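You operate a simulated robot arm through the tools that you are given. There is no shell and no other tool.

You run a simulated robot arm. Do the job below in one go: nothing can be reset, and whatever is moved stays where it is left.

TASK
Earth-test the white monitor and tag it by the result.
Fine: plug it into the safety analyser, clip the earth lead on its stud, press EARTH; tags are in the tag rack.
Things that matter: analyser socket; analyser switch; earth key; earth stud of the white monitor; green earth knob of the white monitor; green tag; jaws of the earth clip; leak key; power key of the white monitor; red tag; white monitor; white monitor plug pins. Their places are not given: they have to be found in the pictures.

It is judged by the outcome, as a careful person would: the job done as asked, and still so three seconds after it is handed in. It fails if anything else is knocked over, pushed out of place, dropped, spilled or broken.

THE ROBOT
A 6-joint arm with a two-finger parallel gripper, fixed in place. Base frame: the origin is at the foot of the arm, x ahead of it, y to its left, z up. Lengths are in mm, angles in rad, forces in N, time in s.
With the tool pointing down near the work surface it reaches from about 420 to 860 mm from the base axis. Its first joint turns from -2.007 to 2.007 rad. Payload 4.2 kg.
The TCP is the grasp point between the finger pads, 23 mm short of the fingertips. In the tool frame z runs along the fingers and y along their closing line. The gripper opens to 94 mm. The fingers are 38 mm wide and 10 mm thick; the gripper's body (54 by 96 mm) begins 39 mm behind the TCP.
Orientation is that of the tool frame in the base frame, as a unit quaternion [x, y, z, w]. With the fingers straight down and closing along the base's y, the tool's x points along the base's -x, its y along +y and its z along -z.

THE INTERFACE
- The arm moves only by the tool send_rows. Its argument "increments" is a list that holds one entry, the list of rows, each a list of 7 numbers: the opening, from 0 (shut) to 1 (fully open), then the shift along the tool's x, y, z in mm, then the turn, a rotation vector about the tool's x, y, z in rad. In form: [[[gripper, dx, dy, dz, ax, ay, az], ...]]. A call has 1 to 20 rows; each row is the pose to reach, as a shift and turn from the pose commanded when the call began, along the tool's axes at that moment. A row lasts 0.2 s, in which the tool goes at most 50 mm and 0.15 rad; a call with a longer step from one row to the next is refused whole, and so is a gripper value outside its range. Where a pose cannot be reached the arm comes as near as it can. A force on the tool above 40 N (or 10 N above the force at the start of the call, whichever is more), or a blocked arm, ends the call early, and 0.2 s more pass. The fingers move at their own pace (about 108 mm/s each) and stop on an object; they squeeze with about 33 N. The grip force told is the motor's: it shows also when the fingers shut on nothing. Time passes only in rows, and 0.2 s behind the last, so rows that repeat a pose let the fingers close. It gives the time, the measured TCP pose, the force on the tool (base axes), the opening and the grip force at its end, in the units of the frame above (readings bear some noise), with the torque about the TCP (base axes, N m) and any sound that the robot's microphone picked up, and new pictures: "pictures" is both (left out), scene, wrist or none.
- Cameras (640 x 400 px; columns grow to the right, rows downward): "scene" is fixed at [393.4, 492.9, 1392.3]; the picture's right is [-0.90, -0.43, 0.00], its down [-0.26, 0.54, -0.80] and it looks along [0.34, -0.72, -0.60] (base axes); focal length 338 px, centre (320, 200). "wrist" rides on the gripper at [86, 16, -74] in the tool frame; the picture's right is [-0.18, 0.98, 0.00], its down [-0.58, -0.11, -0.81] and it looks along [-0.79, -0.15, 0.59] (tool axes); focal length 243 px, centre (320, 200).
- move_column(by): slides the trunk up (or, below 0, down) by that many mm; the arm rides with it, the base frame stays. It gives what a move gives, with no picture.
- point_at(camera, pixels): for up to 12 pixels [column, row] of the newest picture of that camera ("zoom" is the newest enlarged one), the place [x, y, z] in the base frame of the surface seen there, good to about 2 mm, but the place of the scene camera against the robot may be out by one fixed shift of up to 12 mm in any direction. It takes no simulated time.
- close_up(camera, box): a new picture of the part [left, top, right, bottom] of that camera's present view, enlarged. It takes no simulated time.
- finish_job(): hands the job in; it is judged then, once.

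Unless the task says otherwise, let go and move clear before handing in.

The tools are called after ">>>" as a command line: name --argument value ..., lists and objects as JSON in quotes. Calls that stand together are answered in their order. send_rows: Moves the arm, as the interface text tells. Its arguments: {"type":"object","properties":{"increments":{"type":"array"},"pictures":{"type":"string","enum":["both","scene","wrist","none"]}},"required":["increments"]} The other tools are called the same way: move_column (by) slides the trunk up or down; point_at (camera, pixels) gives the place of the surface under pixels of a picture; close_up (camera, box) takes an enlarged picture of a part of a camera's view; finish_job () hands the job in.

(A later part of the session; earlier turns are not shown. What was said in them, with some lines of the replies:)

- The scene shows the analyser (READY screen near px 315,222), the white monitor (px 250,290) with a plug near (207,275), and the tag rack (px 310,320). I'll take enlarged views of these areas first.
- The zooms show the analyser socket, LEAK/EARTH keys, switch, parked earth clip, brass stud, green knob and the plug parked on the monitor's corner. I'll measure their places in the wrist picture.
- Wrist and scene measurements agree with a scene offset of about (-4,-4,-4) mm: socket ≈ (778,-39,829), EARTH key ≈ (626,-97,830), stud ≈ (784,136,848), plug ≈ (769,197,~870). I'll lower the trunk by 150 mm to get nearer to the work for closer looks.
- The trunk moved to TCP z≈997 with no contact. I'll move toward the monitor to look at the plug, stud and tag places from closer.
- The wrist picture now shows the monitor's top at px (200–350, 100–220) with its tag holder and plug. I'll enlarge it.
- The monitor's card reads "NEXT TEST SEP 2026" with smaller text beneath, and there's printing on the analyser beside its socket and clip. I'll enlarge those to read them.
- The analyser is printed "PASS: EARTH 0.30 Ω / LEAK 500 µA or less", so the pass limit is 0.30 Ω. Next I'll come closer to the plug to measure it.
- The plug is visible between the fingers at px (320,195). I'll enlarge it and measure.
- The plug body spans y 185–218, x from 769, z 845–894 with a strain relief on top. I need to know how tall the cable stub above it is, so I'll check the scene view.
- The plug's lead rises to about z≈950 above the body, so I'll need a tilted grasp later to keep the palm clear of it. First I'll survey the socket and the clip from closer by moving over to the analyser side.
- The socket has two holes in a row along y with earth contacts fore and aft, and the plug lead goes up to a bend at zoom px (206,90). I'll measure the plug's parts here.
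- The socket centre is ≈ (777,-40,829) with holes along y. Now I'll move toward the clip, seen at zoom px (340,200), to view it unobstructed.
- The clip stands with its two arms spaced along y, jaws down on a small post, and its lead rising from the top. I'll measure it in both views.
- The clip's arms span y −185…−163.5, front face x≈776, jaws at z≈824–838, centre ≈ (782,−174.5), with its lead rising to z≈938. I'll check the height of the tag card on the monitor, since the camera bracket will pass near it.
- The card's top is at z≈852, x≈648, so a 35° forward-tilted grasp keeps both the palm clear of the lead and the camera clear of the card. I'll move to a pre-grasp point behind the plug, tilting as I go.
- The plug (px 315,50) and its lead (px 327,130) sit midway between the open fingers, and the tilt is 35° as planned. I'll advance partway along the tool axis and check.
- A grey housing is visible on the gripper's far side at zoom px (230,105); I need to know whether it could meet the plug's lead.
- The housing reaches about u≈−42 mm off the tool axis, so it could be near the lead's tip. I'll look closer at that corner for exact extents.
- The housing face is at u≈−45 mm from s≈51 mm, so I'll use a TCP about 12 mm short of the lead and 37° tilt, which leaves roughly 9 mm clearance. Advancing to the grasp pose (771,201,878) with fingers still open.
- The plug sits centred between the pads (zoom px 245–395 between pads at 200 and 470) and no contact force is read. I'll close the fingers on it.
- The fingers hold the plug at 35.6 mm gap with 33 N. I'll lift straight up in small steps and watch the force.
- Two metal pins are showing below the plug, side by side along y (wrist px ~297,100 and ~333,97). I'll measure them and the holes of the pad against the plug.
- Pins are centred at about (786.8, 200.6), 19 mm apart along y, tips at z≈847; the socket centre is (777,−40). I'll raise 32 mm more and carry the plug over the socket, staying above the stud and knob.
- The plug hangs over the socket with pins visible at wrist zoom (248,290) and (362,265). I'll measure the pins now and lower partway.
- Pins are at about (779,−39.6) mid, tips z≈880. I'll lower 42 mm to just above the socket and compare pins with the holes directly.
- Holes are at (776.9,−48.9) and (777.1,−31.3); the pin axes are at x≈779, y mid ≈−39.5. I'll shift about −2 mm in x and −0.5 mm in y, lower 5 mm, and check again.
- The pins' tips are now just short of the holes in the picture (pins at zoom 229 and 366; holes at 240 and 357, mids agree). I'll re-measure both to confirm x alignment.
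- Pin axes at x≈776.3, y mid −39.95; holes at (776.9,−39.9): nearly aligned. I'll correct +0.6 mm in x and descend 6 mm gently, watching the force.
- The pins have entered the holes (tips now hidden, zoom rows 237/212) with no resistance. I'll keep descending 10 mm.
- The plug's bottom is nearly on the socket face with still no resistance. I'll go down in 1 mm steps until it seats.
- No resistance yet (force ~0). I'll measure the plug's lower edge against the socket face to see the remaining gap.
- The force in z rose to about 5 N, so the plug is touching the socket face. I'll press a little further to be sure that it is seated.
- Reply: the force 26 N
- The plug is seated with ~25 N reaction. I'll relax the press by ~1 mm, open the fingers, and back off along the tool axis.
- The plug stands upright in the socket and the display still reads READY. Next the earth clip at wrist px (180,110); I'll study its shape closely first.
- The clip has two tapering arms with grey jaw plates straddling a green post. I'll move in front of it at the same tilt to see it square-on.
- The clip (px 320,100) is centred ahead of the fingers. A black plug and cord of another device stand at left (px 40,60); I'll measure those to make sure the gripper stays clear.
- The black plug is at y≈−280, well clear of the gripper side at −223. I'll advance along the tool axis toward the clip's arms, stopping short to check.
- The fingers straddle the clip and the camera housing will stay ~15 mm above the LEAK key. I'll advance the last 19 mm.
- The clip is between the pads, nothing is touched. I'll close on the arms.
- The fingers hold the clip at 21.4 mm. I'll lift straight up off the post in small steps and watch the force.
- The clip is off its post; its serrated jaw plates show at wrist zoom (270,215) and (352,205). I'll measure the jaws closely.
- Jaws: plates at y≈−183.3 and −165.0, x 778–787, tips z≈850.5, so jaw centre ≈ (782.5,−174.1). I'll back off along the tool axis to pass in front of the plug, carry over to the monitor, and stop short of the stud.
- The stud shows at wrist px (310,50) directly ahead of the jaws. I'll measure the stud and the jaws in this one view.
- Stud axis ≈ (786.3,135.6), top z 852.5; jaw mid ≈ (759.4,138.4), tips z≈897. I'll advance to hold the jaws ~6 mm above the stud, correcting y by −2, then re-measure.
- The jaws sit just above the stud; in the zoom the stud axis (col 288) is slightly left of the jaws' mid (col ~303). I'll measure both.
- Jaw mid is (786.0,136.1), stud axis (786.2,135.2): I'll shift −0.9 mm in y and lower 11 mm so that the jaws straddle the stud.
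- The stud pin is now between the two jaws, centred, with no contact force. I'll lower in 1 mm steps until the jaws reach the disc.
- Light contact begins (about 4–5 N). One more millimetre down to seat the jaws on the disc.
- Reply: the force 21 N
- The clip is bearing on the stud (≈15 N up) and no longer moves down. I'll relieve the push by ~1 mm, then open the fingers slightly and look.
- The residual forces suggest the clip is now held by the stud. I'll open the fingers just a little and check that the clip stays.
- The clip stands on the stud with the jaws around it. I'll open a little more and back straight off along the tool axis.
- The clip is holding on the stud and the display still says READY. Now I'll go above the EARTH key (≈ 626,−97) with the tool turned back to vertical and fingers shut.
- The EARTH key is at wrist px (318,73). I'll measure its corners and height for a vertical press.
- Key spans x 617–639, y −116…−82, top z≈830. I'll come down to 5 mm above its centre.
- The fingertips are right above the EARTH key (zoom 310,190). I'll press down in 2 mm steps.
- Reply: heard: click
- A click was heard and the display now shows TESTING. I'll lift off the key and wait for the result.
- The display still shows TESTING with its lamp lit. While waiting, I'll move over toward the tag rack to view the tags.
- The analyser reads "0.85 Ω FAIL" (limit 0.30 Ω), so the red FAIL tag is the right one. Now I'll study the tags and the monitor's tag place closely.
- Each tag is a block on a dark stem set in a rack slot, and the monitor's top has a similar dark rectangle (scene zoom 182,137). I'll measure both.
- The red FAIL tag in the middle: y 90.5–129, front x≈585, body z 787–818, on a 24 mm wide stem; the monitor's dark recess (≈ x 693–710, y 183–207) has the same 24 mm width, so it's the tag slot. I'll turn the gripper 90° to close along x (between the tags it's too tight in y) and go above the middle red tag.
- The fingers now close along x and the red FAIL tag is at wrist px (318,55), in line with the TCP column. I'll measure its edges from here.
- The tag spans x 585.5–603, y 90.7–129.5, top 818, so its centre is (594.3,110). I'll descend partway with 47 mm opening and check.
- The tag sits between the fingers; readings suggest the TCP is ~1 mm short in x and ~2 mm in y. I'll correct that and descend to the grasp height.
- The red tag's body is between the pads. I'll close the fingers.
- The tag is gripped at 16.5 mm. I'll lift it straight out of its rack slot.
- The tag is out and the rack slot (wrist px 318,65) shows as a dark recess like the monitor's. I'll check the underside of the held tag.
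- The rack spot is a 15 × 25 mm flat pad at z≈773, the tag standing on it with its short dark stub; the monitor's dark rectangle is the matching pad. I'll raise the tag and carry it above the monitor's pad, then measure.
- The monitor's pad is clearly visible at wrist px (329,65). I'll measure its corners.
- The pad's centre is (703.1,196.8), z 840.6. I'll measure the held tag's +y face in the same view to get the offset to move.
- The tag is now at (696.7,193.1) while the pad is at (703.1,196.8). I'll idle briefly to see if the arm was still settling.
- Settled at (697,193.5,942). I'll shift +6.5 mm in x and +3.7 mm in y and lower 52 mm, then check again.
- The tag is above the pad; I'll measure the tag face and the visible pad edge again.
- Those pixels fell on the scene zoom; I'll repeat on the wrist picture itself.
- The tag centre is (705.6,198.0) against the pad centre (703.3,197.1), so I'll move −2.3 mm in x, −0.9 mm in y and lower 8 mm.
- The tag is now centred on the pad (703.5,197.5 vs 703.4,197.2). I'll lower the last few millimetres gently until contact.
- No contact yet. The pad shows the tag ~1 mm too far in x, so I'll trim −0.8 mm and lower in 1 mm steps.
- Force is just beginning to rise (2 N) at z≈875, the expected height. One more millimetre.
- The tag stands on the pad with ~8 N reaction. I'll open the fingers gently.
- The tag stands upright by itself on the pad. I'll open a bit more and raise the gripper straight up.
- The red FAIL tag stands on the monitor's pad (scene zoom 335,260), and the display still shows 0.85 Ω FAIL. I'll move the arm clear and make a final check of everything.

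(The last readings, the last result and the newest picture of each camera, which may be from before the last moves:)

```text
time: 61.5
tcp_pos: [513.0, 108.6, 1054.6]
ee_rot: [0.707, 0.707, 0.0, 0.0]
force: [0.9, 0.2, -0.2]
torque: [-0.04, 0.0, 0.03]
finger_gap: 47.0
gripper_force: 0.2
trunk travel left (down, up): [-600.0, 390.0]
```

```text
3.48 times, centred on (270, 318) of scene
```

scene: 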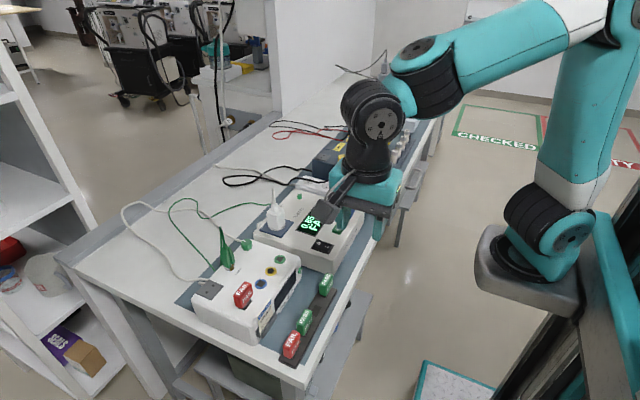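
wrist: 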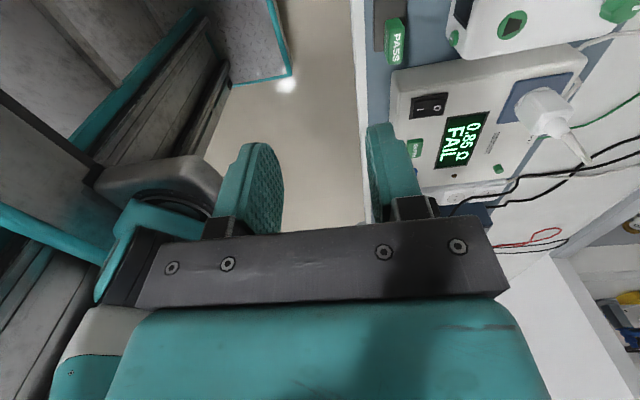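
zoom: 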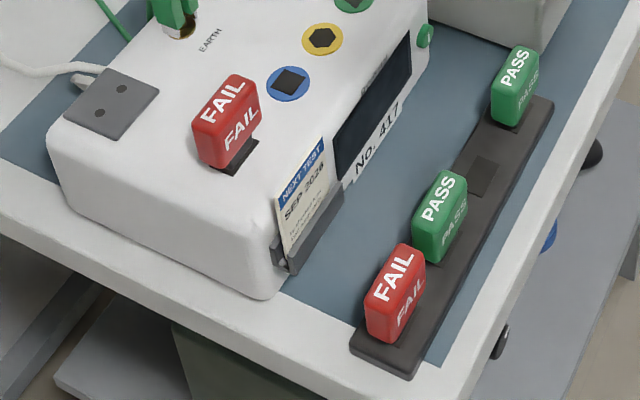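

Everything looks in place: plug in socket, clip on the EARTH stud, red tag on the monitor's pad, other tags and card undisturbed. A last measurement of the tag's position and uprightness.

>>> point_at --camera "zoom" --pixels '[[225, 95], [205, 110], [240, 85], [228, 130], [210, 155], [250, 120], [240, 155], [225, 172], [395, 262], [395, 300], [280, 250], [437, 190]]'

```text
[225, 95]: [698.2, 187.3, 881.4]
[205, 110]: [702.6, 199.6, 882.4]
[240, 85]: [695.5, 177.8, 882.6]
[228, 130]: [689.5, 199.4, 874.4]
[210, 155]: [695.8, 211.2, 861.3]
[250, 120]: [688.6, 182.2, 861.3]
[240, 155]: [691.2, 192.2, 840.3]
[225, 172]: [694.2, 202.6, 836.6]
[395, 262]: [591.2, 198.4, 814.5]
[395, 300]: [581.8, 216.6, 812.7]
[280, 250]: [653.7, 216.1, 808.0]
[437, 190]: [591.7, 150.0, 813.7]
```

The tag's top is level at z≈882 in the scene view. Adding that camera's +4 mm offset gives 886, as expected for a tag seated upright on the pad, and the arm is clear. I'm handing the job in.

>>> finish_job

```text
The job is handed in.
```

The white monitor failed its earth test, so I tagged it red. The analyser read 0.85 Ω, and the limit printed on its case is 0.30 Ω.

- **Test setup:** I plugged the monitor into the analyser socket, put the earth clip on the brass stud marked EARTH, and pressed EARTH once. The display went from READY to TESTING, then showed "0.85 Ω FAIL".
- **Tag:** The red FAIL tag stands upright on the dark pad on top of the monitor. The pad is about the same size as the ones in the tag rack, so I took it to be the tag's place.
- **Left as is:** The monitor is still plugged into the analyser, and the earth clip is still on its stud. I didn't touch the LEAK key, either power switch or the other tags.

The arm is clear of the bench, and in the last pictures nothing else had been knocked or moved.
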